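You operate a simulated robot arm through the tools that you are given. There is no shell and no other tool.

Carry out the task below with a simulated two-armed robot. There is one attempt and no reset: what you move stays moved.

Task
Roll pack C-21 in the roll packer at Firm tightness.
Fine: dial set, roller lever down and guard shut before Wind; leave them so; press the red winder stop button once the Done lamp is lit.

It is judged by the outcome, as a careful person would: the job done as asked, and still so three seconds after it is handed in. It fails if anything else is knocked over, pushed out of place, dropped, spilled or broken.

Robot
Two 7-joint arms with fingered hands on one trunk, on a base that drives. Base frame: it is fixed to the floor where the robot stands at the start and does not move with it; the origin is under the middle of the robot, x ahead of it, y to its left, z up; the surface under the hand at the start is at about z = 82. Units: cm, degrees, N and s.
The left shoulder is at the start at [1.7, 18.5, 134.9], the right one opposite. With the tool pointing down near the work surface each hand reaches from about 10 to 74 cm from the robot's upright axis, wherever it stands, measured 20 degrees to its own side. Places, roughly: feed belt of the roll packer [30, 40, 80]; green wind button [30, 0, 80]; pressure roller lever [60, 30, 110]; red winder stop button [30, -10, 80]; roll packer [50, 40, 100]; roll packer guard [30, 50, 100]; tightness dial [30, -20, 80]. Payload 4 kg a hand.
The TCP of each hand is the grasp point between the finger pads, 2.6 cm short of the fingertips. In the tool frame z runs along the fingers and y along their closing line. Largest opening 13.2 cm; the body of the gripper starts 7.3 cm behind the TCP. The gripper is a hand of 3 fingers: y runs from the thumb to the fingers, the wrist lies at [0, 0, -22.4] in the tool frame.
Orientation is that of the tool frame in the base frame, as a unit quaternion [w, x, y, z]. With the fingers straight down and closing along the base's y, the tool's x points along the base's -x, its y along +y and its z along -z.

Tools
- The arms move only by the tool send_rows. It takes "left_plan", "right_plan" or both (then of equal length, played together; a hand with none holds still); each is a list of rows, each a list of 6 numbers: the shift along the tool's x, y, z in units of 25 mm (1.0 is 25 mm), then the turn, a rotation vector about the tool's x, y, z in units of 8 degrees (1.0 is 8 degrees). In form: [[x, y, z, rx, ry, rz], ...]. A call has 1 to 20 rows; each row shifts and turns the commanded pose from where the row before left it, along the tool's axes as they then stand. A call with a number of a shift or a turn outside -1 to 1 is refused whole. A row lasts 0.2 s, in which the tool goes at most 5 cm and 8.6 degrees; a call with a longer step from one row to the next is refused whole. A pose out of reach is approached as far as the arm can. The call stops where the force on the tool passes 50 N (or 10 N more than at its start, if that is more) or the arm is blocked; 0.2 s more then pass. In this call time passes only in rows, and 0.2 s behind the last. It gives the time, the measured TCP pose, the force on the tool (base axes), the opening and the grip force at its end, in the units of the frame above (readings bear some noise), with the torque about the TCP (base axes, N m) and any sound that the robot's microphone picked up.
- Cameras (640 x 400 px; columns grow to the right, rows downward): "scene" is now at [7.08, 4.48, 156.44]; the picture's right is [0.55, -0.83, -0.01], its down [-0.60, -0.39, -0.70] and it looks along [0.58, 0.40, -0.71] (base axes); focal length 214 px, centre (320, 200). "left" rides on the left gripper at [-6.1, 0.3, -9.2] in its tool frame; the picture's right is [-0.05, -1.00, 0.00], its down [0.83, -0.04, -0.55] and it looks along [0.55, -0.03, 0.83] (tool axes); focal length 230 px, centre (320, 200). "right" rides on the right gripper at [6.2, 0.3, -9.2] in its tool frame; the picture's right is [-0.05, 1.00, 0.00], its down [-0.83, -0.04, -0.56] and it looks along [-0.55, -0.03, 0.83] (tool axes); focal length 230 px, centre (320, 200). There is no depth. A picture from a camera that has moved, and an enlarged one, comes with that camera's place and axes in the base frame and with its lens.
- grab_frame(camera): a new picture of that camera. The clock stands still meanwhile.
- slide_trunk(by): slides the trunk up (or, below 0, down) by that many cm; the arms and the scene camera ride with it, the base frame stays. It gives what a move gives, with no picture.
- steer(legs): drives the robot by 1 to 6 legs, each [ahead, left, turn to the left] in cm, cm and degrees, along the robot's own axes; the way and the turn of a leg run together, so that a leg with both is an arc; at most 150 cm and 180 degrees a leg. The arms and the cameras ride along, it lands a little off, and it stops where it bumps. It gives what a move gives.
- curl_fingers(finger1, finger2, thumb_bend, hand): sets how far each is bent, from 0 (flat) to 1 (curled in); at 0.3 the hand is open as for a grip, at 0.7 the pads meet at the TCP. One left out holds its place. A second passes; each finger stops where it meets its share of the squeeze, and holds until it gets a number again. It is the only way to open and close the hand. It gives what a move gives, with no picture; readings hold the bend of each and the force on the fingers (four entries, about 0 where the hand has none), thumb and palm.
- pan_tilt(pan, tilt): turns the head with the scene camera to pan (to the left, within 86 degrees either way) and tilt (down, from -29 to 69), counted from straight ahead of the robot. It gives what a move gives.
- zoom(camera, box): a new picture of the part [left, top, right, bottom] of that camera's present view, enlarged. The clock stands still meanwhile.
- job_done(): hands the job in; it is judged then, once.

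Places have to be worked out from the pictures, the camera data and where the tool is seen. Open the grippers and draw the arms clear of the work before you hand the job in, unless the task says otherwise.

The tools are called after "Call:" as a command line: name --argument value ..., lists and objects as JSON in quotes. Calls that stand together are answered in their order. send_rows: Moves the arms, as the interface text tells. Its arguments: {"type":"object","properties":{"left_plan":{"type":"array","items":{"type":"array","items":{"type":"number"}}},"right_plan":{"type":"array","items":{"type":"array","items":{"type":"number"}}}},"required":[]} The other tools are called the same way: slide_trunk (by) slides the trunk up or down; curl_fingers (finger1, finger2, thumb_bend, hand) moves the fingers one by one; steer (legs) drives the base; pan_tilt (pan, tilt) turns the head that bears the scene camera; grab_frame (camera) takes a picture; zoom (camera, box) takes an enlarged picture of a part of a camera's view; job_done () hands the job in.

At the start:

```text
time_s: 0.0
left_eef_pos: [41.16, 26.28, 142.56]
left_tcp_rot: [0.0, -0.001, 1.0, 0.0]
left_wrist_force: [0.1, -0.1, 0.1]
left_moment: [0.01, -0.01, 0.02]
left_opening: 13.21
left_grip_force: 0.1
left_shape: jaw
left_bend: [0.3, 0.3, 0.3]
left_finger forces: [0.0, 0.0, 0.1, 0.1, 0.1, 0.0]
right_eef_pos: [40.76, -7.75, 133.73]
right_tcp_rot: [-0.001, 0.0, 1.0, -0.001]
right_wrist_force: [-0.6, 0.4, -0.3]
right_moment: [0.01, 0.0, 0.01]
right_opening: 13.21
right_grip_force: 0.1
right_shape: jaw
right_bend: [0.3, 0.3, 0.3]
right_finger forces: [0.0, 0.0, 0.0, 0.0, 0.0, 0.0]
trunk travel left (down, up): [-37.5, 8.7]
robot x, y, heading: [0.04, 0.16, -0.0]
head pan, tilt: [33.7, 44.4]
```

scene: 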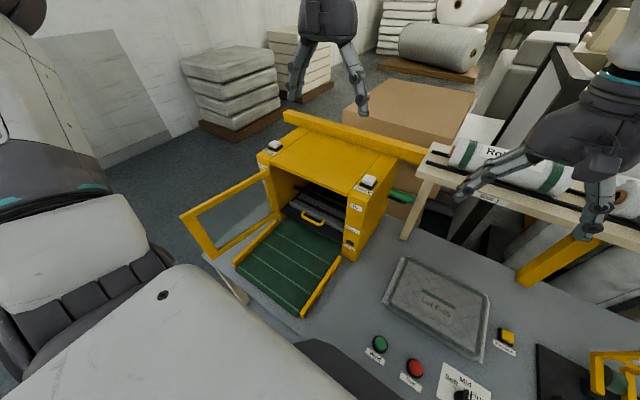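
right: 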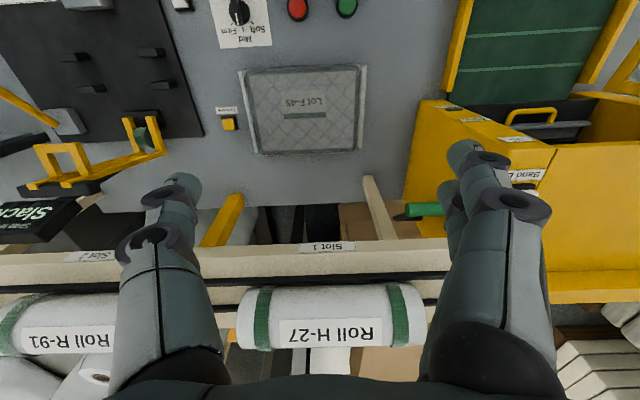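
left: 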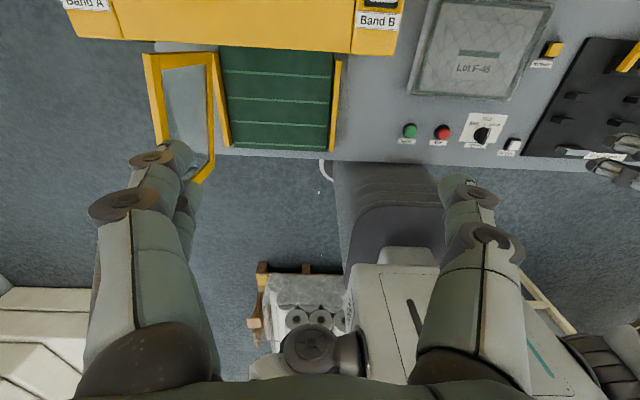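

I see the packer with its guard open, a pack labelled "Lot F-45" on the table and rolls on a rack behind. I'll look closer for pack C-21 and read the labels.

Call:
zoom --camera "scene" --box '[180, 100, 420, 320]'

Call:
zoom --camera "left" --box '[220, 220, 420, 400]'

Call:
zoom --camera "left" --box '[380, 0, 640, 180]'

```text
1.82 times, centred on (300, 210) of scene
camera zoom: at [7.08, 4.48, 156.44], right [0.55, -0.83, -0.01], down [-0.6, -0.39, -0.7], along [0.58, 0.4, -0.71], focal length 390 px, centre (356, 182)
```

zoom: 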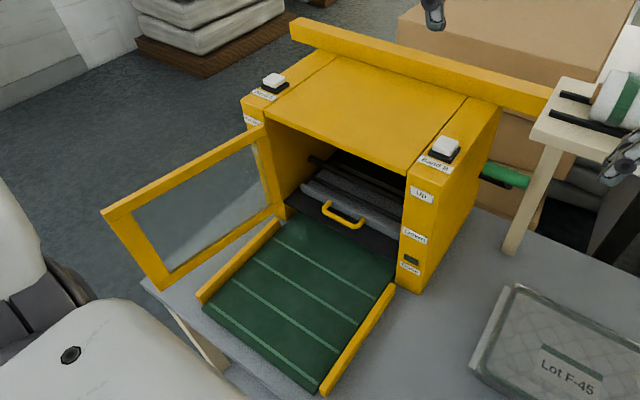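

```text
2.22 times, centred on (320, 310) of left
camera zoom: at [47.46, 26.74, 151.75], right [0.05, -1.0, 0.0], down [-0.83, -0.04, 0.55], along [-0.55, -0.03, -0.83], focal length 511 px, centre (320, -44)
```

zoom: 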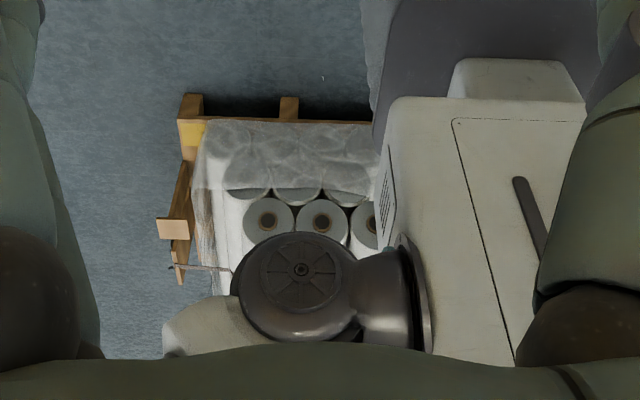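

```text
2.22 times, centred on (510, 90) of left
camera zoom: at [47.46, 26.74, 151.75], right [0.05, -1.0, 0.0], down [-0.83, -0.04, 0.55], along [-0.55, -0.03, -0.83], focal length 511 px, centre (-102, 444)
```

zoom: 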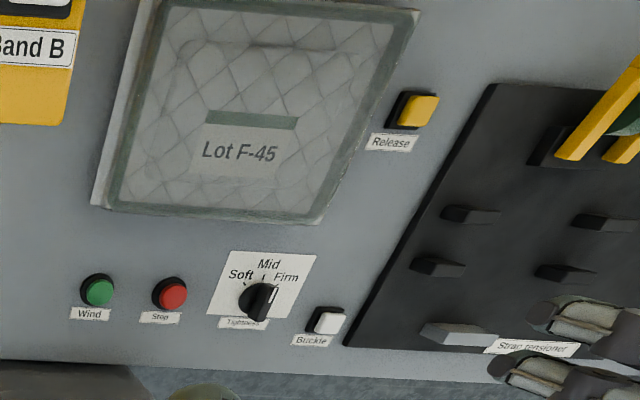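

The Tightness dial and the buttons are readable; the pack seen is F-45, not C-21. I'll turn the head to look for C-21 and see the rest of the surroundings.

Call:
pan_tilt --pan -10 --tilt 45

Call:
grab_frame --camera "scene"

Call:
pan_tilt --pan -60 --tilt 45

Call:
grab_frame --camera "scene"

Call:
pan_tilt --pan 80 --tilt 45

Call:
grab_frame --camera "scene"

```text
time_s: 1.1
left_eef_pos: [41.22, 26.22, 142.54]
left_tcp_rot: [0.0, -0.001, 1.0, 0.0]
left_wrist_force: [0.8, 0.5, -0.5]
left_moment: [-0.01, 0.0, -0.04]
left_opening: 13.19
left_grip_force: 0.1
left_shape: jaw
left_bend: [0.3, 0.3, 0.3]
left_finger forces: [0.0, 0.0, 0.1, 0.0, 0.0, 0.0]
right_eef_pos: [40.69, -7.77, 133.8]
right_tcp_rot: [0.0, 0.0, 1.0, 0.001]
right_wrist_force: [-0.2, 0.3, -0.3]
right_moment: [-0.02, 0.0, 0.03]
right_opening: 13.19
right_grip_force: 0.0
right_shape: jaw
right_bend: [0.3, 0.3, 0.3]
right_finger forces: [0.0, 0.1, 0.0, 0.0, 0.1, 0.0]
trunk travel left (down, up): [-37.5, 8.7]
robot x, y, heading: [-0.28, 0.04, 0.1]
head pan, tilt: [-10.0, 45.0]
```

```text
taken
camera scene: at [8.28, -1.46, 156.33], right [-0.17, -0.98, 0.0], down [-0.71, 0.12, -0.69], along [0.68, -0.12, -0.72], focal length 214 px, centre (320, 200)
```

scene: 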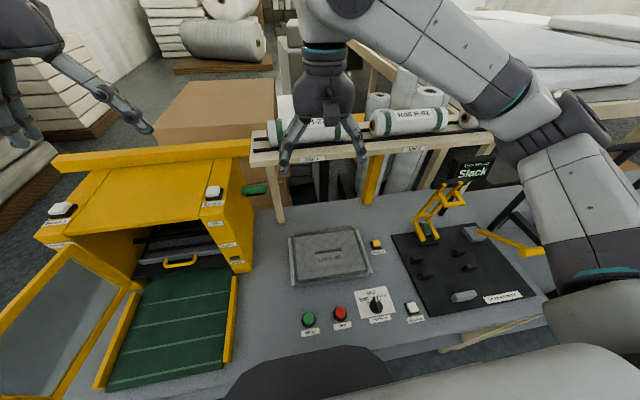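

```text
time_s: 2.3
left_eef_pos: [41.28, 26.34, 142.58]
left_tcp_rot: [0.0, -0.001, 1.0, -0.001]
left_wrist_force: [-0.3, -0.7, 0.2]
left_moment: [-0.01, -0.03, 0.03]
left_opening: 13.2
left_grip_force: 0.1
left_shape: jaw
left_bend: [0.3, 0.3, 0.3]
left_finger forces: [0.1, 0.0, 0.0, 0.0, 0.0, 0.1]
right_eef_pos: [40.66, -7.65, 133.72]
right_tcp_rot: [0.0, 0.0, 1.0, 0.0]
right_wrist_force: [0.5, 0.5, -0.4]
right_moment: [0.0, 0.0, -0.01]
right_opening: 13.19
right_grip_force: 0.0
right_shape: jaw
right_bend: [0.3, 0.3, 0.3]
right_finger forces: [0.0, 0.0, 0.1, 0.0, 0.1, 0.0]
trunk travel left (down, up): [-37.5, 8.7]
robot x, y, heading: [-0.08, 0.18, 0.2]
head pan, tilt: [-60.0, 45.0]
```

```text
taken
camera scene: at [4.34, -7.09, 156.41], right [-0.87, -0.5, 0.02], down [-0.37, 0.61, -0.7], along [0.34, -0.61, -0.71], focal length 214 px, centre (320, 200)
```

scene: 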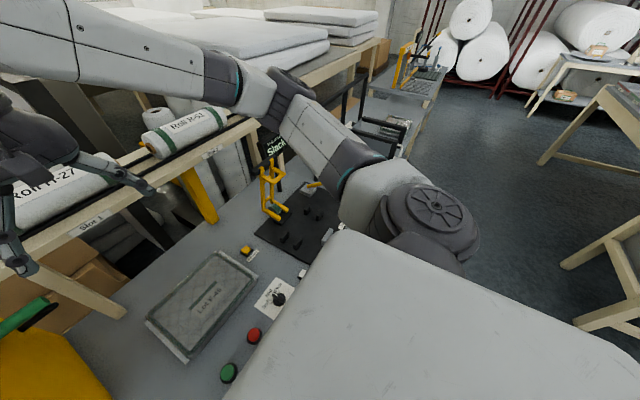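

```text
time_s: 4.5
left_eef_pos: [41.37, 26.26, 142.49]
left_tcp_rot: [0.0, -0.001, 1.0, 0.001]
left_wrist_force: [0.0, -1.0, 0.2]
left_moment: [0.03, 0.01, 0.0]
left_opening: 13.2
left_grip_force: 0.0
left_shape: jaw
left_bend: [0.3, 0.3, 0.3]
left_finger forces: [0.1, 0.0, 0.1, 0.0, 0.0, 0.0]
right_eef_pos: [40.6, -7.72, 133.73]
right_tcp_rot: [0.0, 0.001, 1.0, 0.0]
right_wrist_force: [0.0, 0.5, -0.4]
right_moment: [0.02, 0.02, 0.02]
right_opening: 13.2
right_grip_force: 0.0
right_shape: jaw
right_bend: [0.3, 0.3, 0.3]
right_finger forces: [0.1, 0.1, 0.2, 0.0, 0.1, 0.0]
trunk travel left (down, up): [-37.5, 8.7]
robot x, y, heading: [0.08, -0.09, -0.1]
head pan, tilt: [80.0, 45.0]
```

```text
taken
camera scene: at [1.68, 7.95, 156.47], right [0.98, -0.17, -0.02], down [-0.14, -0.7, -0.7], along [0.11, 0.7, -0.71], focal length 214 px, centre (320, 200)
```

scene: 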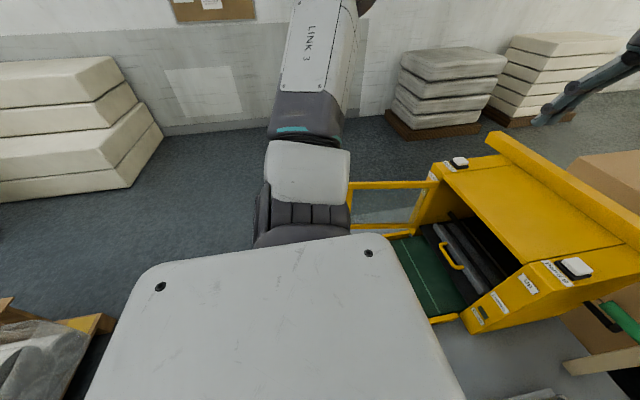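

No C-21 found yet. I'll take closer looks: at the inside of the packer from the head, and from the wrist cameras' high-up views.

Call:
pan_tilt --pan 50 --tilt 45

Call:
zoom --camera "scene" --box '[260, 110, 480, 300]'

Call:
grab_frame --camera "scene"

Call:
zoom --camera "left" --box '[120, 0, 420, 180]'

Call:
zoom --camera "right" --box '[0, 0, 400, 250]'

Call:
zoom --camera "right" --box '[380, 0, 640, 220]'

```text
time_s: 5.5
left_eef_pos: [41.43, 26.28, 142.42]
left_tcp_rot: [-0.001, -0.001, 1.0, 0.0]
left_wrist_force: [0.3, -0.3, 0.0]
left_moment: [-0.02, 0.01, 0.0]
left_opening: 13.17
left_grip_force: 0.1
left_shape: jaw
left_bend: [0.3, 0.3, 0.3]
left_finger forces: [0.1, 0.1, 0.0, 0.0, 0.1, 0.1]
right_eef_pos: [40.64, -7.86, 133.8]
right_tcp_rot: [0.0, 0.0, 1.0, 0.0]
right_wrist_force: [-0.7, 0.3, -0.5]
right_moment: [-0.06, 0.02, 0.01]
right_opening: 13.17
right_grip_force: 0.0
right_shape: jaw
right_bend: [0.3, 0.3, 0.3]
right_finger forces: [0.0, 0.0, 0.0, 0.1, 0.1, 0.1]
trunk travel left (down, up): [-37.5, 8.7]
robot x, y, heading: [-0.2, 0.47, -0.1]
head pan, tilt: [50.0, 45.0]
```

```text
2.11 times, centred on (370, 205) of scene
camera zoom: at [5.48, 6.18, 156.39], right [0.77, -0.64, -0.02], down [-0.47, -0.54, -0.7], along [0.44, 0.54, -0.72], focal length 452 px, centre (215, 190)
```

zoom: 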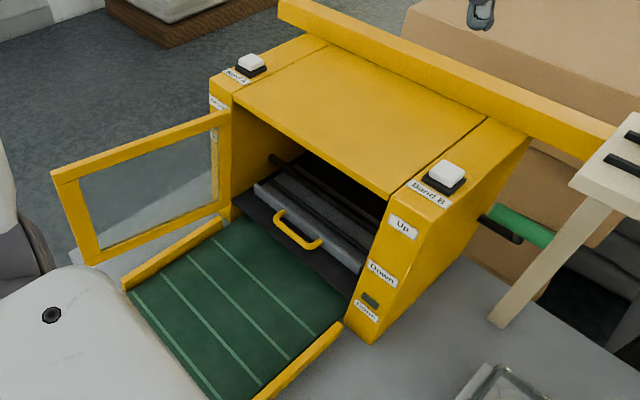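

```text
taken
camera scene: at [5.48, 6.18, 156.39], right [0.77, -0.64, -0.02], down [-0.47, -0.54, -0.7], along [0.44, 0.54, -0.72], focal length 214 px, centre (320, 200)
```

scene: 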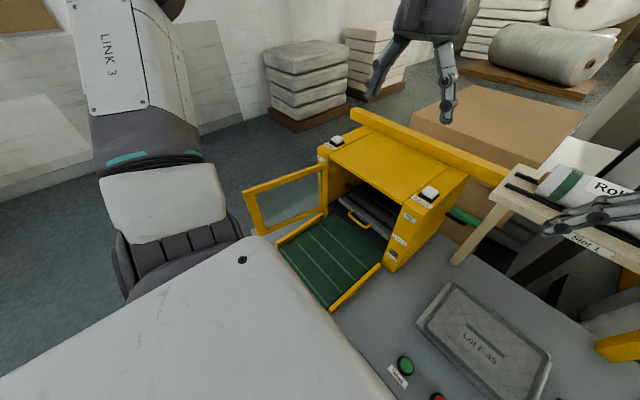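

```text
2.13 times, centred on (270, 90) of left
camera zoom: at [47.46, 26.74, 151.75], right [0.05, -1.0, 0.0], down [-0.83, -0.04, 0.55], along [-0.55, -0.03, -0.83], focal length 491 px, centre (427, 435)
```

zoom: 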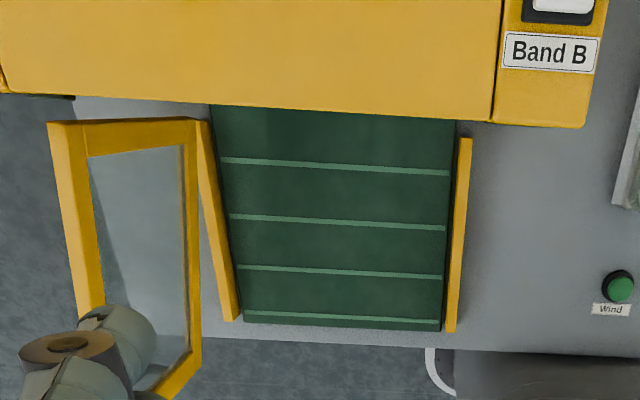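

```text
1.60 times, centred on (200, 125) of right
camera zoom: at [34.53, -7.4, 142.89], right [0.05, 1.0, 0.0], down [0.83, -0.04, 0.56], along [0.55, -0.03, -0.83], focal length 368 px, centre (512, 320)
```

zoom: 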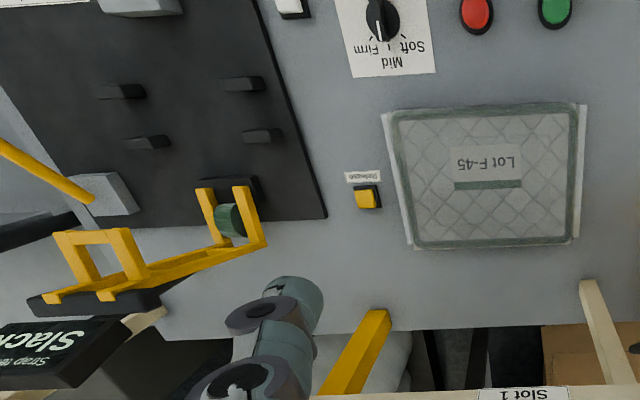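

```text
1.82 times, centred on (510, 110) of right
camera zoom: at [34.53, -7.4, 142.89], right [0.05, 1.0, 0.0], down [0.83, -0.04, 0.56], along [0.55, -0.03, -0.83], focal length 418 px, centre (-26, 364)
```

zoom: 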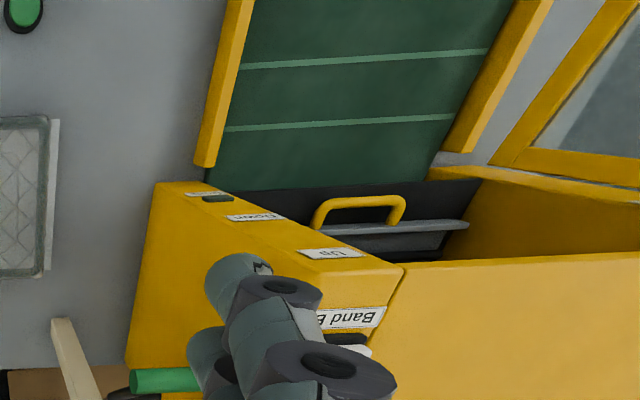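

I still need to find C-21. I'll look further around to the right, left and down.

Call:
pan_tilt --pan -86 --tilt 30

Call:
grab_frame --camera "scene"

Call:
pan_tilt --pan -30 --tilt 20

Call:
grab_frame --camera "scene"

Call:
pan_tilt --pan 20 --tilt 20

Call:
grab_frame --camera "scene"

Call:
pan_tilt --pan 86 --tilt 20

Call:
grab_frame --camera "scene"

```text
time_s: 7.7
left_eef_pos: [41.3, 26.25, 142.51]
left_tcp_rot: [0.0, -0.001, 1.0, 0.0]
left_wrist_force: [-0.5, -0.3, 0.1]
left_moment: [0.02, -0.01, -0.04]
left_opening: 13.21
left_grip_force: 0.0
left_shape: jaw
left_bend: [0.3, 0.3, 0.3]
left_finger forces: [0.1, 0.1, 0.1, 0.0, 0.1, 0.0]
right_eef_pos: [40.68, -7.63, 133.85]
right_tcp_rot: [0.0, 0.001, 1.0, 0.001]
right_wrist_force: [0.6, 0.6, 0.5]
right_moment: [0.06, -0.01, 0.02]
right_opening: 13.21
right_grip_force: 0.2
right_shape: jaw
right_bend: [0.3, 0.3, 0.3]
right_finger forces: [0.0, 0.1, 0.1, 0.0, 0.0, 0.0]
trunk travel left (down, up): [-37.5, 8.7]
robot x, y, heading: [0.33, 0.12, -0.1]
head pan, tilt: [-85.9, 30.0]
```

```text
taken
camera scene: at [0.96, -9.07, 158.75], right [-1.0, -0.07, 0.02], down [-0.05, 0.5, -0.87], along [0.05, -0.86, -0.5], focal length 214 px, centre (320, 200)
```

scene: 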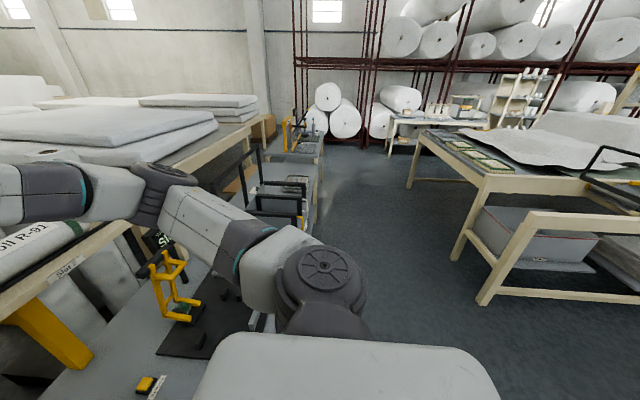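

```text
time_s: 8.9
left_eef_pos: [41.18, 26.23, 142.56]
left_tcp_rot: [-0.001, -0.001, 1.0, 0.001]
left_wrist_force: [0.6, -0.2, -0.4]
left_moment: [0.03, -0.04, -0.03]
left_opening: 13.17
left_grip_force: 0.0
left_shape: jaw
left_bend: [0.3, 0.3, 0.3]
left_finger forces: [0.0, 0.0, 0.0, 0.0, 0.1, 0.0]
right_eef_pos: [40.67, -7.71, 133.93]
right_tcp_rot: [0.0, 0.0, 1.0, 0.0]
right_wrist_force: [-0.1, -1.1, 0.5]
right_moment: [0.01, 0.0, 0.02]
right_opening: 13.2
right_grip_force: 0.0
right_shape: jaw
right_bend: [0.3, 0.3, 0.3]
right_finger forces: [0.0, 0.0, 0.0, 0.1, 0.1, 0.0]
trunk travel left (down, up): [-37.5, 8.7]
robot x, y, heading: [0.16, -0.16, 0.2]
head pan, tilt: [-30.0, 20.0]
```

```text
taken
camera scene: at [8.41, -4.72, 160.2], right [-0.5, -0.87, 0.01], down [-0.32, 0.17, -0.93], along [0.81, -0.47, -0.36], focal length 214 px, centre (320, 200)
```

scene: 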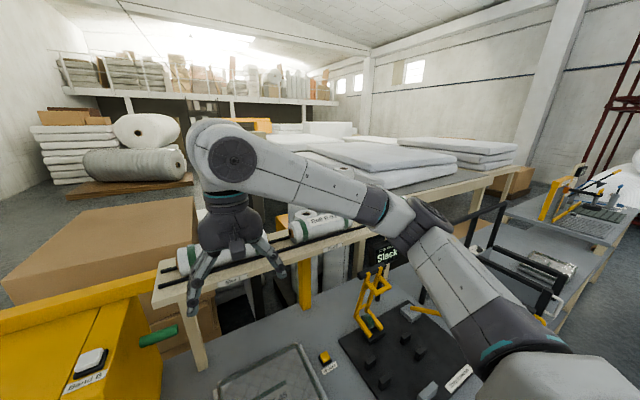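

```text
time_s: 10.1
left_eef_pos: [41.25, 26.33, 142.45]
left_tcp_rot: [0.0, -0.001, 1.0, 0.0]
left_wrist_force: [0.4, 0.3, 0.6]
left_moment: [-0.03, -0.04, 0.02]
left_opening: 13.19
left_grip_force: 0.2
left_shape: jaw
left_bend: [0.3, 0.3, 0.3]
left_finger forces: [0.0, 0.0, 0.0, 0.1, 0.1, 0.0]
right_eef_pos: [40.67, -7.66, 133.81]
right_tcp_rot: [0.0, 0.0, 1.0, 0.0]
right_wrist_force: [-0.2, 0.2, -0.6]
right_moment: [-0.02, 0.01, 0.01]
right_opening: 13.22
right_grip_force: 0.0
right_shape: jaw
right_bend: [0.3, 0.3, 0.3]
right_finger forces: [0.0, 0.0, 0.1, 0.0, 0.0, 0.1]
trunk travel left (down, up): [-37.5, 8.7]
robot x, y, heading: [0.07, 0.41, 0.1]
head pan, tilt: [20.0, 20.0]
```

```text
taken
camera scene: at [9.1, 3.12, 160.18], right [0.34, -0.94, -0.01], down [-0.34, -0.12, -0.93], along [0.88, 0.32, -0.36], focal length 214 px, centre (320, 200)
```

scene: 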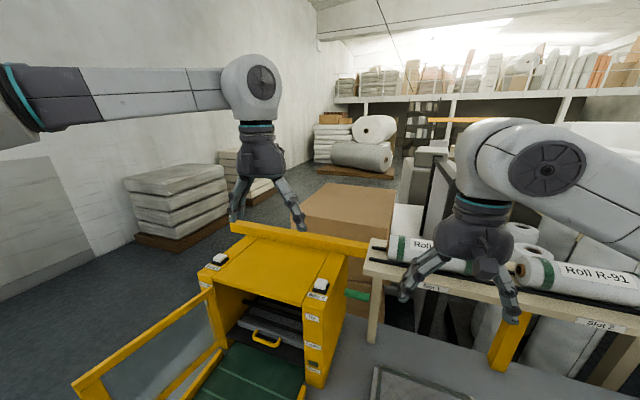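

```text
time_s: 11.4
left_eef_pos: [41.36, 26.3, 142.62]
left_tcp_rot: [0.0, -0.001, 1.0, 0.0]
left_wrist_force: [-0.4, 0.5, 0.8]
left_moment: [-0.03, -0.01, -0.02]
left_opening: 13.18
left_grip_force: 0.1
left_shape: jaw
left_bend: [0.3, 0.3, 0.3]
left_finger forces: [0.0, 0.1, 0.0, 0.0, 0.0, 0.1]
right_eef_pos: [40.65, -7.76, 133.88]
right_tcp_rot: [0.0, 0.001, 1.0, -0.001]
right_wrist_force: [0.6, -0.2, -0.3]
right_moment: [-0.04, 0.0, -0.01]
right_opening: 13.19
right_grip_force: 0.0
right_shape: jaw
right_bend: [0.3, 0.3, 0.3]
right_finger forces: [0.0, 0.1, 0.0, 0.1, 0.0, 0.0]
trunk travel left (down, up): [-37.5, 8.7]
robot x, y, heading: [-0.22, 0.02, -0.0]
head pan, tilt: [85.9, 20.0]
```

```text
taken
camera scene: at [1.02, 9.24, 160.35], right [1.0, -0.07, -0.02], down [-0.04, -0.34, -0.94], along [0.06, 0.94, -0.34], focal length 214 px, centre (320, 200)
```

scene: 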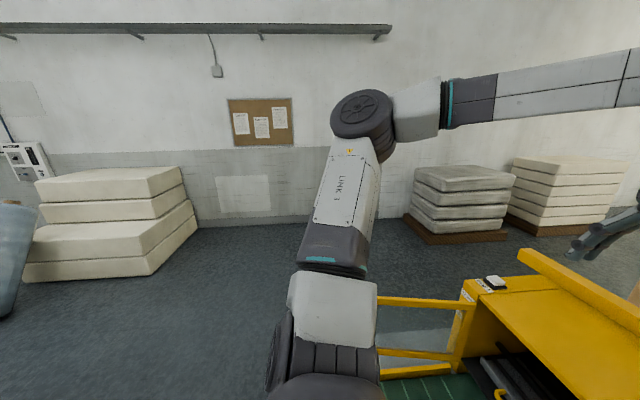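

There is a side table with green-trimmed items to the right; I'll zoom on it and on the other places to read labels.

Call:
pan_tilt --pan -86 --tilt 30

Call:
zoom --camera "scene" --box '[400, 60, 640, 260]'

Call:
zoom --camera "scene" --box '[220, 80, 420, 240]'

Call:
pan_tilt --pan -86 --tilt 69

Call:
grab_frame --camera "scene"

Call:
pan_tilt --pan 0 --tilt 69

Call:
grab_frame --camera "scene"

```text
time_s: 14.1
left_eef_pos: [41.27, 26.25, 142.53]
left_tcp_rot: [-0.001, -0.001, 1.0, 0.0]
left_wrist_force: [0.9, 0.2, 0.2]
left_moment: [0.01, 0.04, 0.02]
left_opening: 13.21
left_grip_force: 0.0
left_shape: jaw
left_bend: [0.3, 0.3, 0.3]
left_finger forces: [0.1, 0.1, 0.0, 0.0, 0.0, 0.0]
right_eef_pos: [40.64, -7.75, 133.73]
right_tcp_rot: [0.0, 0.0, 1.0, 0.001]
right_wrist_force: [0.2, 0.0, 0.0]
right_moment: [0.01, 0.03, 0.0]
right_opening: 13.2
right_grip_force: 0.1
right_shape: jaw
right_bend: [0.3, 0.3, 0.3]
right_finger forces: [0.1, 0.0, 0.0, 0.0, 0.0, 0.0]
trunk travel left (down, up): [-37.5, 8.7]
robot x, y, heading: [0.23, -0.05, -0.3]
head pan, tilt: [-85.9, 30.0]
```

```text
2.00 times, centred on (520, 160) of scene
camera zoom: at [0.96, -9.07, 158.75], right [-1.0, -0.07, 0.02], down [-0.05, 0.5, -0.87], along [0.05, -0.86, -0.5], focal length 429 px, centre (-80, 280)
```

zoom: 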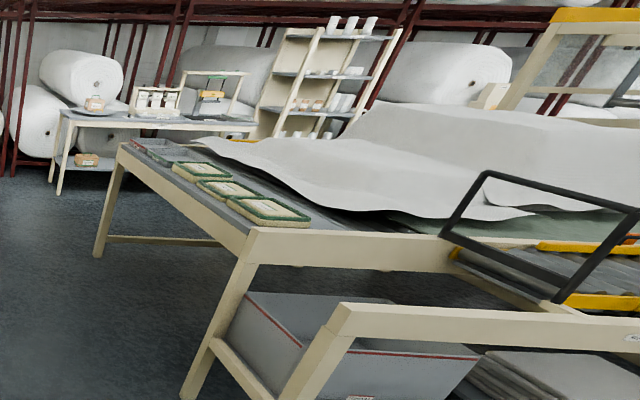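

```text
2.50 times, centred on (320, 160) of scene
camera zoom: at [0.96, -9.07, 158.75], right [-1.0, -0.07, 0.02], down [-0.05, 0.5, -0.87], along [0.05, -0.86, -0.5], focal length 536 px, centre (320, 300)
```

zoom: 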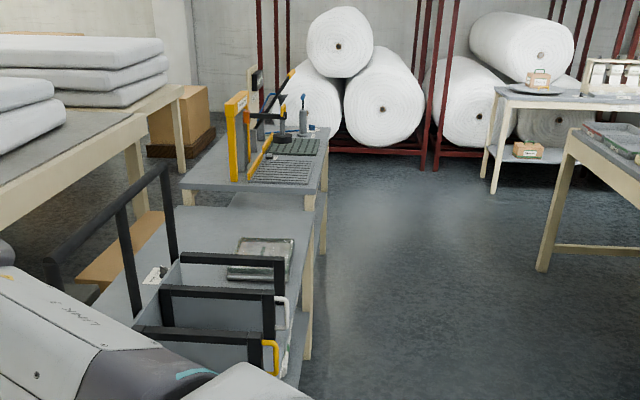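

```text
time_s: 15.1
left_eef_pos: [41.32, 26.21, 142.58]
left_tcp_rot: [0.0, -0.001, 1.0, 0.001]
left_wrist_force: [0.6, -0.1, 1.2]
left_moment: [-0.03, 0.01, -0.02]
left_opening: 13.19
left_grip_force: 0.1
left_shape: jaw
left_bend: [0.3, 0.3, 0.3]
left_finger forces: [0.0, 0.1, 0.0, 0.0, 0.1, 0.0]
right_eef_pos: [40.57, -7.55, 133.77]
right_tcp_rot: [-0.001, 0.001, 1.0, 0.0]
right_wrist_force: [-0.6, -0.9, 0.2]
right_moment: [-0.02, 0.01, 0.0]
right_opening: 13.18
right_grip_force: 0.1
right_shape: jaw
right_bend: [0.3, 0.3, 0.3]
right_finger forces: [0.0, 0.1, 0.1, 0.0, 0.0, 0.0]
trunk travel left (down, up): [-37.5, 8.7]
robot x, y, heading: [-0.07, 0.32, 0.1]
head pan, tilt: [-85.9, 68.8]
```

```text
taken
camera scene: at [0.6, -5.64, 153.61], right [-1.0, -0.07, 0.02], down [-0.07, 0.93, -0.36], along [0.01, -0.36, -0.93], focal length 214 px, centre (320, 200)
```

scene: 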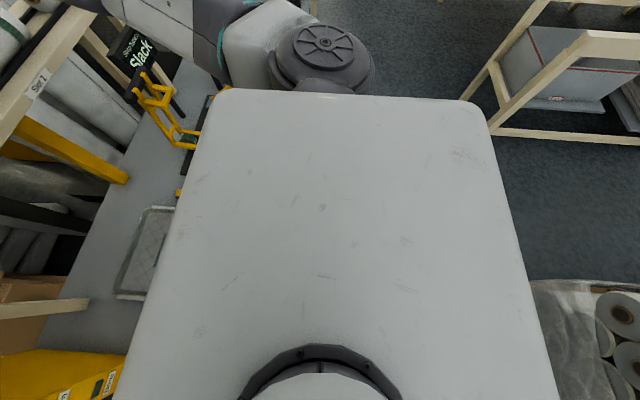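

```text
time_s: 16.7
left_eef_pos: [41.3, 26.21, 142.5]
left_tcp_rot: [0.0, 0.0, 1.0, 0.0]
left_wrist_force: [0.8, 0.0, -0.4]
left_moment: [0.0, -0.02, 0.0]
left_opening: 13.22
left_grip_force: 0.0
left_shape: jaw
left_bend: [0.3, 0.3, 0.3]
left_finger forces: [0.0, 0.0, 0.0, 0.0, 0.1, 0.0]
right_eef_pos: [40.65, -7.7, 133.8]
right_tcp_rot: [0.0, 0.0, 1.0, 0.001]
right_wrist_force: [1.2, -0.6, 0.7]
right_moment: [0.02, -0.02, 0.02]
right_opening: 13.2
right_grip_force: 0.1
right_shape: jaw
right_bend: [0.3, 0.3, 0.3]
right_finger forces: [0.1, 0.0, 0.1, 0.0, 0.0, 0.0]
trunk travel left (down, up): [-37.5, 8.7]
robot x, y, heading: [0.06, 0.11, -0.1]
head pan, tilt: [0.0, 68.8]
```

```text
taken
camera scene: at [5.8, -0.06, 153.5], right [0.0, -1.0, 0.0], down [-0.94, 0.0, -0.34], along [0.34, 0.0, -0.94], focal length 214 px, centre (320, 200)
```

scene: 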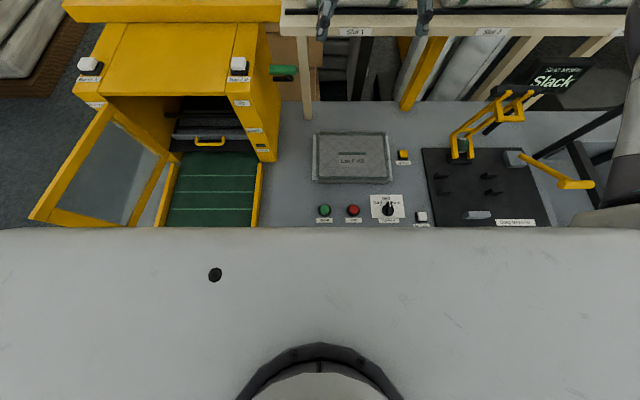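

I'll zoom into the machine, the dial and the neighbouring station from here.

Call:
zoom --camera "scene" --box '[60, 40, 300, 230]'

Call:
zoom --camera "scene" --box '[300, 120, 560, 240]'

Call:
pan_tilt --pan -70 --tilt 25

Call:
zoom --camera "scene" --box '[240, 120, 440, 260]'

Call:
grab_frame --camera "scene"

```text
2.11 times, centred on (180, 135) of scene
camera zoom: at [5.8, -0.06, 153.5], right [0.0, -1.0, 0.0], down [-0.94, 0.0, -0.34], along [0.34, 0.0, -0.94], focal length 452 px, centre (615, 337)
```

zoom: 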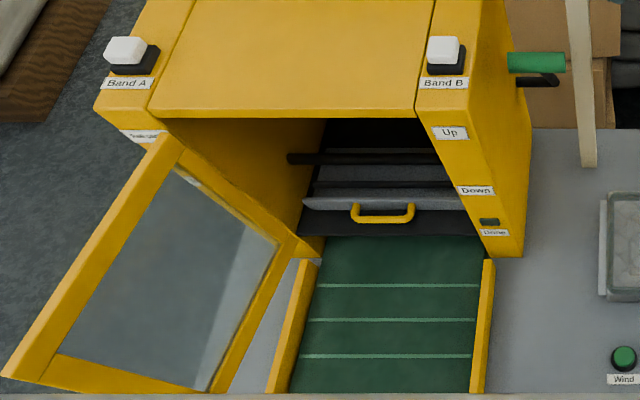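

```text
2.46 times, centred on (430, 180) of scene
camera zoom: at [5.8, -0.06, 153.5], right [0.0, -1.0, 0.0], down [-0.94, 0.0, -0.34], along [0.34, 0.0, -0.94], focal length 528 px, centre (49, 249)
```

zoom: 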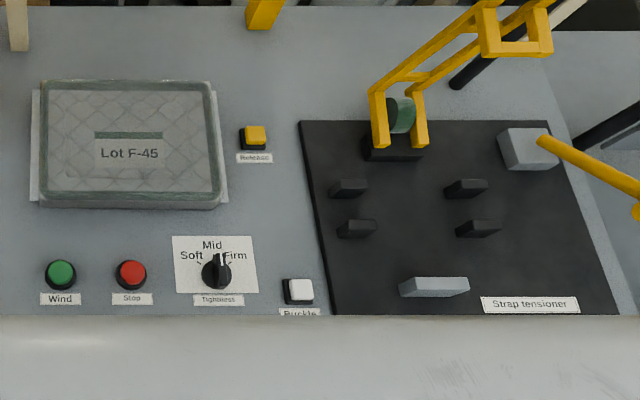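

```text
time_s: 18.1
left_eef_pos: [41.32, 26.18, 142.62]
left_tcp_rot: [0.0, -0.001, 1.0, 0.0]
left_wrist_force: [-0.1, 0.7, 0.7]
left_moment: [0.02, 0.01, 0.0]
left_opening: 13.2
left_grip_force: 0.0
left_shape: jaw
left_bend: [0.3, 0.3, 0.3]
left_finger forces: [0.1, 0.0, 0.1, 0.0, 0.0, 0.0]
right_eef_pos: [40.63, -7.73, 133.88]
right_tcp_rot: [0.0, 0.0, 1.0, 0.001]
right_wrist_force: [0.1, -0.3, 0.8]
right_moment: [0.0, 0.0, 0.02]
right_opening: 13.22
right_grip_force: 0.1
right_shape: jaw
right_bend: [0.3, 0.3, 0.3]
right_finger forces: [0.0, 0.1, 0.0, 0.0, 0.0, 0.1]
trunk travel left (down, up): [-37.5, 8.7]
robot x, y, heading: [-0.19, 0.18, -0.4]
head pan, tilt: [-70.0, 25.0]
```

```text
2.86 times, centred on (340, 190) of scene
camera zoom: at [3.49, -8.71, 159.49], right [-0.94, -0.34, 0.02], down [-0.16, 0.4, -0.9], along [0.3, -0.85, -0.43], focal length 613 px, centre (263, 229)
```

zoom: 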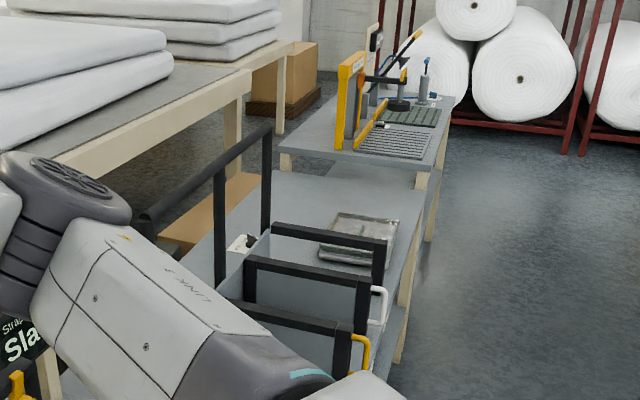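

```text
taken
camera scene: at [3.49, -8.71, 159.49], right [-0.94, -0.34, 0.02], down [-0.16, 0.4, -0.9], along [0.3, -0.85, -0.43], focal length 214 px, centre (320, 200)
```

scene: 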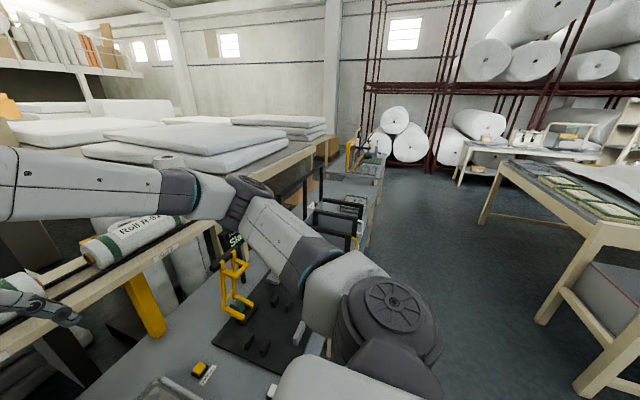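

The dial points about at Mid and the lever is up; C-21 isn't in view here. I'll back off a little and drive right along the bench to inspect the neighbouring station.

Call:
steer --legs '[[-20, 0, 0], [0, -60, 0]]'

Call:
pan_tilt --pan -60 --tilt 35

Call:
grab_frame --camera "scene"

Call:
grab_frame --camera "right"

```text
time_s: 22.7
left_eef_pos: [21.12, -33.78, 142.62]
left_tcp_rot: [0.0, -0.001, 1.0, 0.0]
left_wrist_force: [0.2, 0.6, -0.6]
left_moment: [-0.02, 0.0, 0.0]
left_opening: 13.18
left_grip_force: 0.0
left_shape: jaw
left_bend: [0.3, 0.3, 0.3]
left_finger forces: [0.0, 0.0, 0.0, 0.1, 0.0, 0.1]
right_eef_pos: [20.49, -67.82, 133.79]
right_tcp_rot: [-0.001, -0.001, 1.0, -0.001]
right_wrist_force: [0.1, 0.3, -1.2]
right_moment: [0.0, -0.02, -0.01]
right_opening: 13.18
right_grip_force: 0.1
right_shape: jaw
right_bend: [0.3, 0.3, 0.3]
right_finger forces: [0.0, 0.0, 0.0, 0.1, 0.1, 0.0]
trunk travel left (down, up): [-37.5, 8.7]
robot x, y, heading: [-20.13, -60.33, -0.0]
head pan, tilt: [-70.0, 25.0]
```

```text
time_s: 23.4
left_eef_pos: [21.1, -33.88, 142.61]
left_tcp_rot: [0.0, -0.002, 1.0, 0.0]
left_wrist_force: [-0.1, 0.0, -0.7]
left_moment: [0.04, 0.02, 0.0]
left_opening: 13.2
left_grip_force: 0.0
left_shape: jaw
left_bend: [0.3, 0.3, 0.3]
left_finger forces: [0.0, 0.0, 0.0, 0.0, 0.0, 0.0]
right_eef_pos: [20.59, -67.76, 133.71]
right_tcp_rot: [0.0, -0.001, 1.0, 0.0]
right_wrist_force: [-0.4, 0.3, 0.6]
right_moment: [-0.01, 0.01, 0.04]
right_opening: 13.2
right_grip_force: 0.2
right_shape: jaw
right_bend: [0.3, 0.3, 0.3]
right_finger forces: [0.1, 0.1, 0.0, 0.0, 0.0, 0.0]
trunk travel left (down, up): [-37.5, 8.7]
robot x, y, heading: [-20.22, -60.08, 0.3]
head pan, tilt: [-60.0, 35.0]
```

```text
taken
camera scene: at [-15.4, -67.91, 157.89], right [-0.87, -0.5, 0.02], down [-0.3, 0.5, -0.81], along [0.4, -0.71, -0.58], focal length 214 px, centre (320, 200)
```

scene: 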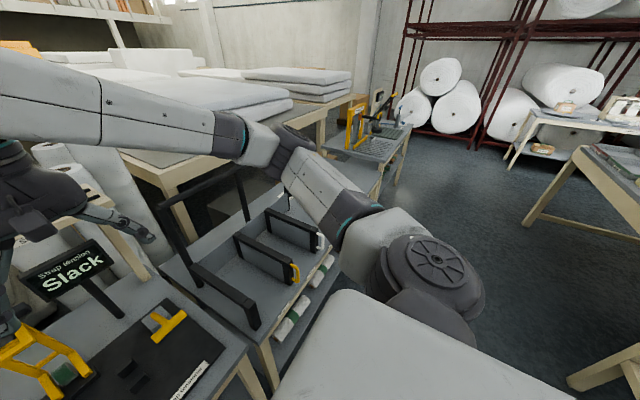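

```text
taken
camera right: at [14.44, -67.56, 142.88], right [0.05, 1.0, 0.0], down [0.83, -0.04, 0.55], along [0.55, -0.03, -0.83], focal length 230 px, centre (320, 200)
```

right: 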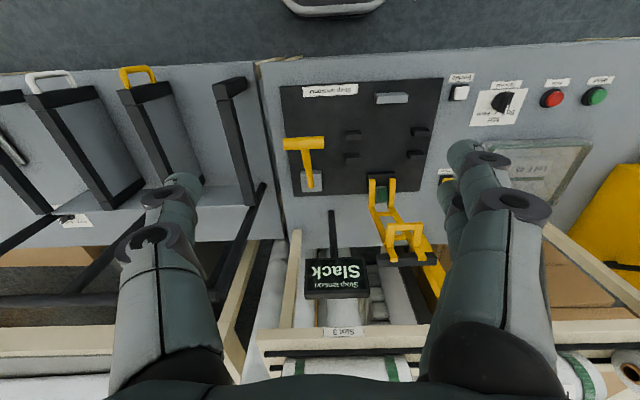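

The next station has upright bins and some rolled items below; I'll zoom in for labels and drive a bit further.

Call:
zoom --camera "scene" --box '[160, 180, 360, 380]'

Call:
steer --legs '[[0, -60, 0]]'

Call:
grab_frame --camera "right"

Call:
grab_frame --camera "left"

Call:
pan_tilt --pan 0 --tilt 55

Call:
grab_frame --camera "scene"

```text
2.00 times, centred on (260, 280) of scene
camera zoom: at [-15.4, -67.91, 157.89], right [-0.87, -0.5, 0.02], down [-0.3, 0.5, -0.81], along [0.4, -0.71, -0.58], focal length 429 px, centre (440, 40)
```

zoom: 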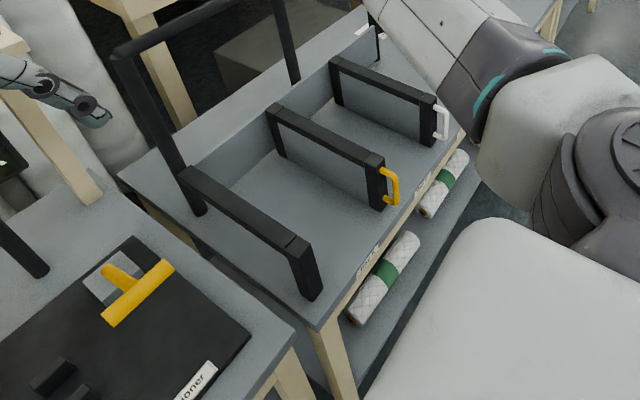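

```text
time_s: 26.8
left_eef_pos: [21.2, -93.88, 142.43]
left_tcp_rot: [0.0, -0.005, 1.0, -0.001]
left_wrist_force: [0.0, 0.6, 0.3]
left_moment: [-0.01, -0.02, 0.03]
left_opening: 13.19
left_grip_force: 0.1
left_shape: jaw
left_bend: [0.3, 0.3, 0.3]
left_finger forces: [0.1, 0.1, 0.0, 0.0, 0.1, 0.1]
right_eef_pos: [20.84, -127.83, 133.8]
right_tcp_rot: [0.0, -0.005, 1.0, -0.001]
right_wrist_force: [0.5, 0.6, 0.0]
right_moment: [0.01, -0.01, -0.01]
right_opening: 13.19
right_grip_force: 0.1
right_shape: jaw
right_bend: [0.3, 0.3, 0.3]
right_finger forces: [0.0, 0.0, 0.1, 0.0, 0.1, 0.0]
trunk travel left (down, up): [-37.5, 8.7]
robot x, y, heading: [-19.89, -120.56, 0.4]
head pan, tilt: [-60.0, 35.0]
```

```text
taken
camera right: at [14.75, -127.51, 142.89], right [0.04, 1.0, 0.0], down [0.83, -0.04, 0.56], along [0.55, -0.03, -0.83], focal length 230 px, centre (320, 200)
```

right: 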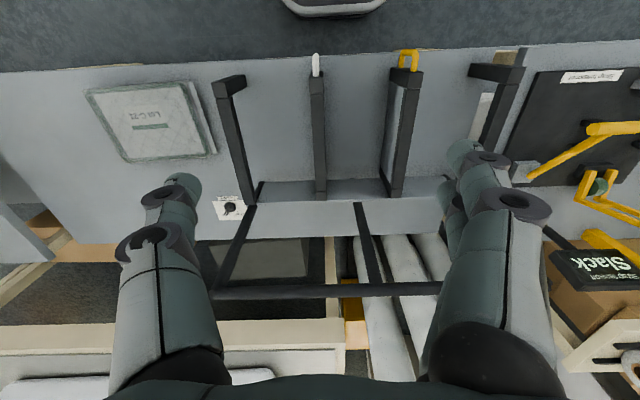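

```text
taken
camera left: at [27.43, -93.25, 151.72], right [0.06, -1.0, 0.0], down [-0.83, -0.05, 0.56], along [-0.55, -0.04, -0.83], focal length 230 px, centre (320, 200)
```

left: 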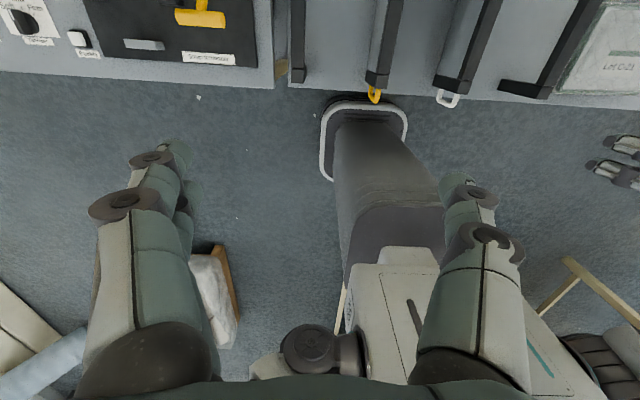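

```text
time_s: 28.1
left_eef_pos: [21.16, -93.89, 142.56]
left_tcp_rot: [0.0, -0.004, 1.0, 0.0]
left_wrist_force: [0.2, 0.4, 0.7]
left_moment: [0.0, -0.01, -0.01]
left_opening: 13.2
left_grip_force: 0.1
left_shape: jaw
left_bend: [0.3, 0.3, 0.3]
left_finger forces: [0.0, 0.1, 0.0, 0.0, 0.1, 0.0]
right_eef_pos: [20.82, -127.87, 133.71]
right_tcp_rot: [-0.001, -0.005, 1.0, 0.0]
right_wrist_force: [0.4, -0.3, 0.0]
right_moment: [0.0, 0.01, -0.03]
right_opening: 13.19
right_grip_force: 0.0
right_shape: jaw
right_bend: [0.3, 0.3, 0.3]
right_finger forces: [0.0, 0.1, 0.0, 0.0, 0.0, 0.1]
trunk travel left (down, up): [-37.5, 8.7]
robot x, y, heading: [-19.85, -120.69, 0.2]
head pan, tilt: [0.0, 55.0]
```

```text
taken
camera scene: at [-12.38, -120.54, 155.01], right [0.01, -1.0, 0.0], down [-0.83, -0.01, -0.56], along [0.56, 0.0, -0.83], focal length 214 px, centre (320, 200)
```

scene: 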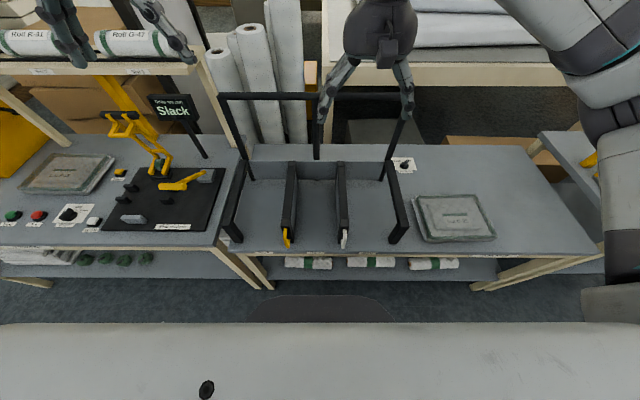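

The pack on this second bench seems to read "Lot C-21". I'll zoom in to confirm and see the surroundings.

Call:
zoom --camera "scene" --box '[380, 140, 540, 260]'

Call:
zoom --camera "right" --box '[60, 60, 260, 240]'

Call:
zoom --camera "scene" --box '[220, 220, 500, 300]'

Call:
zoom --camera "scene" --box '[0, 130, 240, 270]'

```text
3.33 times, centred on (460, 200) of scene
camera zoom: at [-12.38, -120.54, 155.01], right [0.01, -1.0, 0.0], down [-0.83, -0.01, -0.56], along [0.56, 0.0, -0.83], focal length 715 px, centre (-147, 200)
```

zoom: 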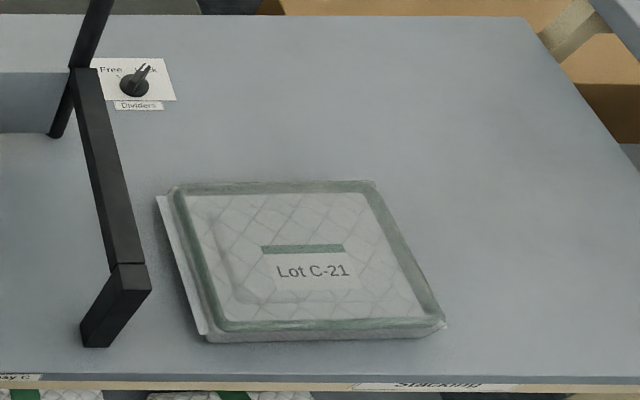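

```text
2.22 times, centred on (160, 150) of right
camera zoom: at [14.75, -127.66, 142.89], right [0.04, 1.0, 0.0], down [0.83, -0.04, 0.56], along [0.55, -0.02, -0.83], focal length 511 px, centre (676, 311)
```

zoom: 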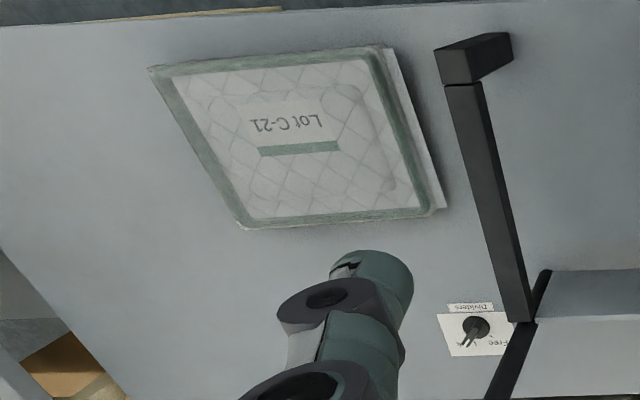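

```text
2.29 times, centred on (360, 260) of scene
camera zoom: at [-12.38, -120.54, 155.01], right [0.01, -1.0, 0.0], down [-0.83, -0.01, -0.56], along [0.56, 0.0, -0.83], focal length 490 px, centre (229, 63)
```

zoom: 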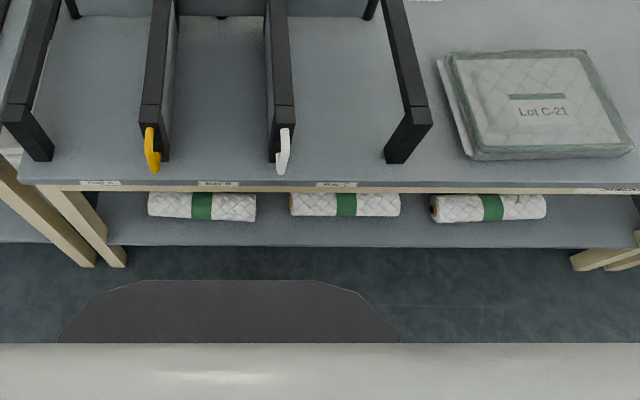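

```text
2.67 times, centred on (120, 200) of scene
camera zoom: at [-12.38, -120.54, 155.01], right [0.01, -1.0, 0.0], down [-0.83, -0.01, -0.56], along [0.56, 0.0, -0.83], focal length 572 px, centre (853, 200)
```

zoom: 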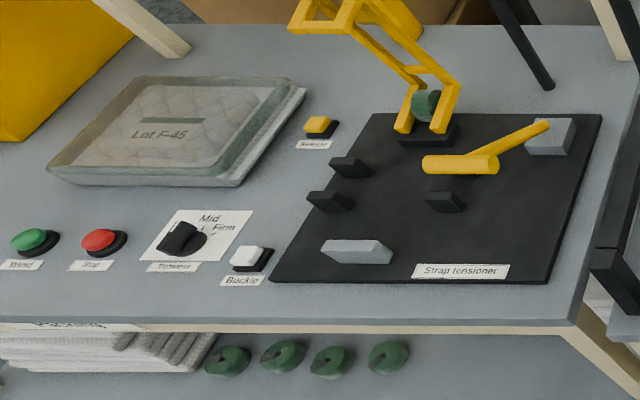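

Lot C-21 lies on the second bench; I estimate its centre at about (28, -170), some 18 × 25 cm, with the bench front edge near x=15. I'll drive a little further right to face it and look closely.

Call:
steer --legs '[[0, -42, 0]]'

Call:
grab_frame --camera "right"

Call:
grab_frame --camera "scene"

Call:
grab_frame --camera "left"

```text
time_s: 30.7
left_eef_pos: [21.59, -135.9, 142.5]
left_tcp_rot: [0.0, -0.004, 1.0, -0.001]
left_wrist_force: [0.4, -0.2, -0.1]
left_moment: [0.0, -0.01, 0.01]
left_opening: 13.2
left_grip_force: 0.2
left_shape: jaw
left_bend: [0.3, 0.3, 0.3]
left_finger forces: [0.0, 0.0, 0.1, 0.0, 0.0, 0.0]
right_eef_pos: [21.18, -169.86, 133.67]
right_tcp_rot: [0.0, -0.004, 1.0, -0.001]
right_wrist_force: [-0.9, -0.2, 0.1]
right_moment: [-0.02, -0.01, 0.04]
right_opening: 13.18
right_grip_force: 0.1
right_shape: jaw
right_bend: [0.3, 0.3, 0.3]
right_finger forces: [0.1, 0.1, 0.1, 0.0, 0.1, 0.0]
trunk travel left (down, up): [-37.5, 8.7]
robot x, y, heading: [-19.42, -162.61, 0.3]
head pan, tilt: [0.0, 55.0]
```

```text
taken
camera right: at [15.06, -169.55, 142.89], right [0.04, 1.0, 0.0], down [0.83, -0.04, 0.56], along [0.55, -0.03, -0.83], focal length 230 px, centre (320, 200)
```

right: 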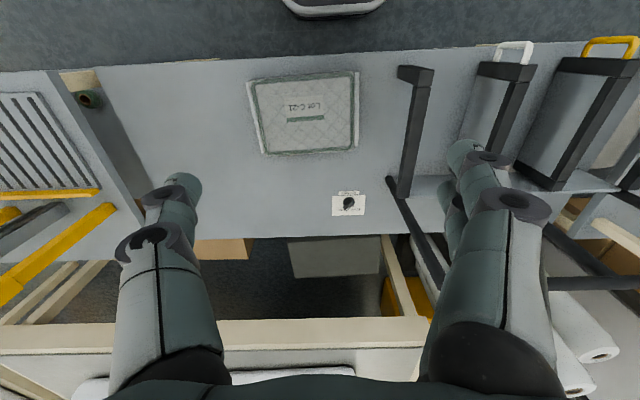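

```text
taken
camera scene: at [-12.07, -162.41, 155.01], right [0.01, -1.0, 0.0], down [-0.83, -0.01, -0.56], along [0.56, 0.0, -0.83], focal length 214 px, centre (320, 200)
```

scene: 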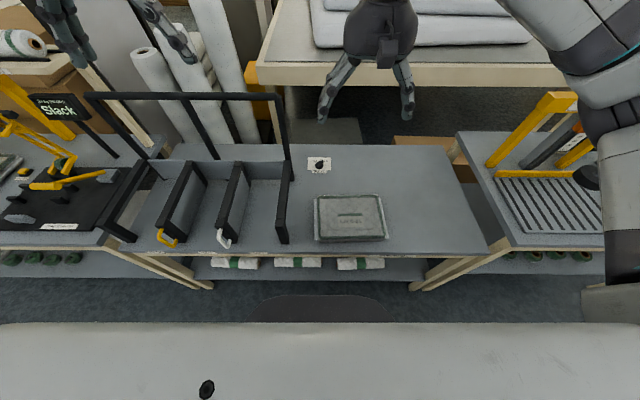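

```text
taken
camera left: at [27.75, -135.28, 151.71], right [0.06, -1.0, 0.0], down [-0.83, -0.05, 0.56], along [-0.55, -0.04, -0.83], focal length 230 px, centre (320, 200)
```

left: 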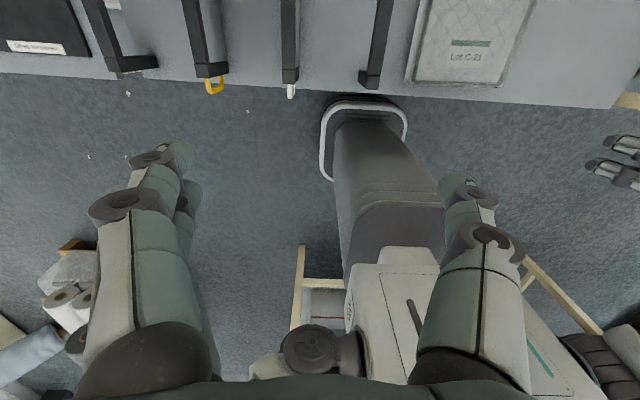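

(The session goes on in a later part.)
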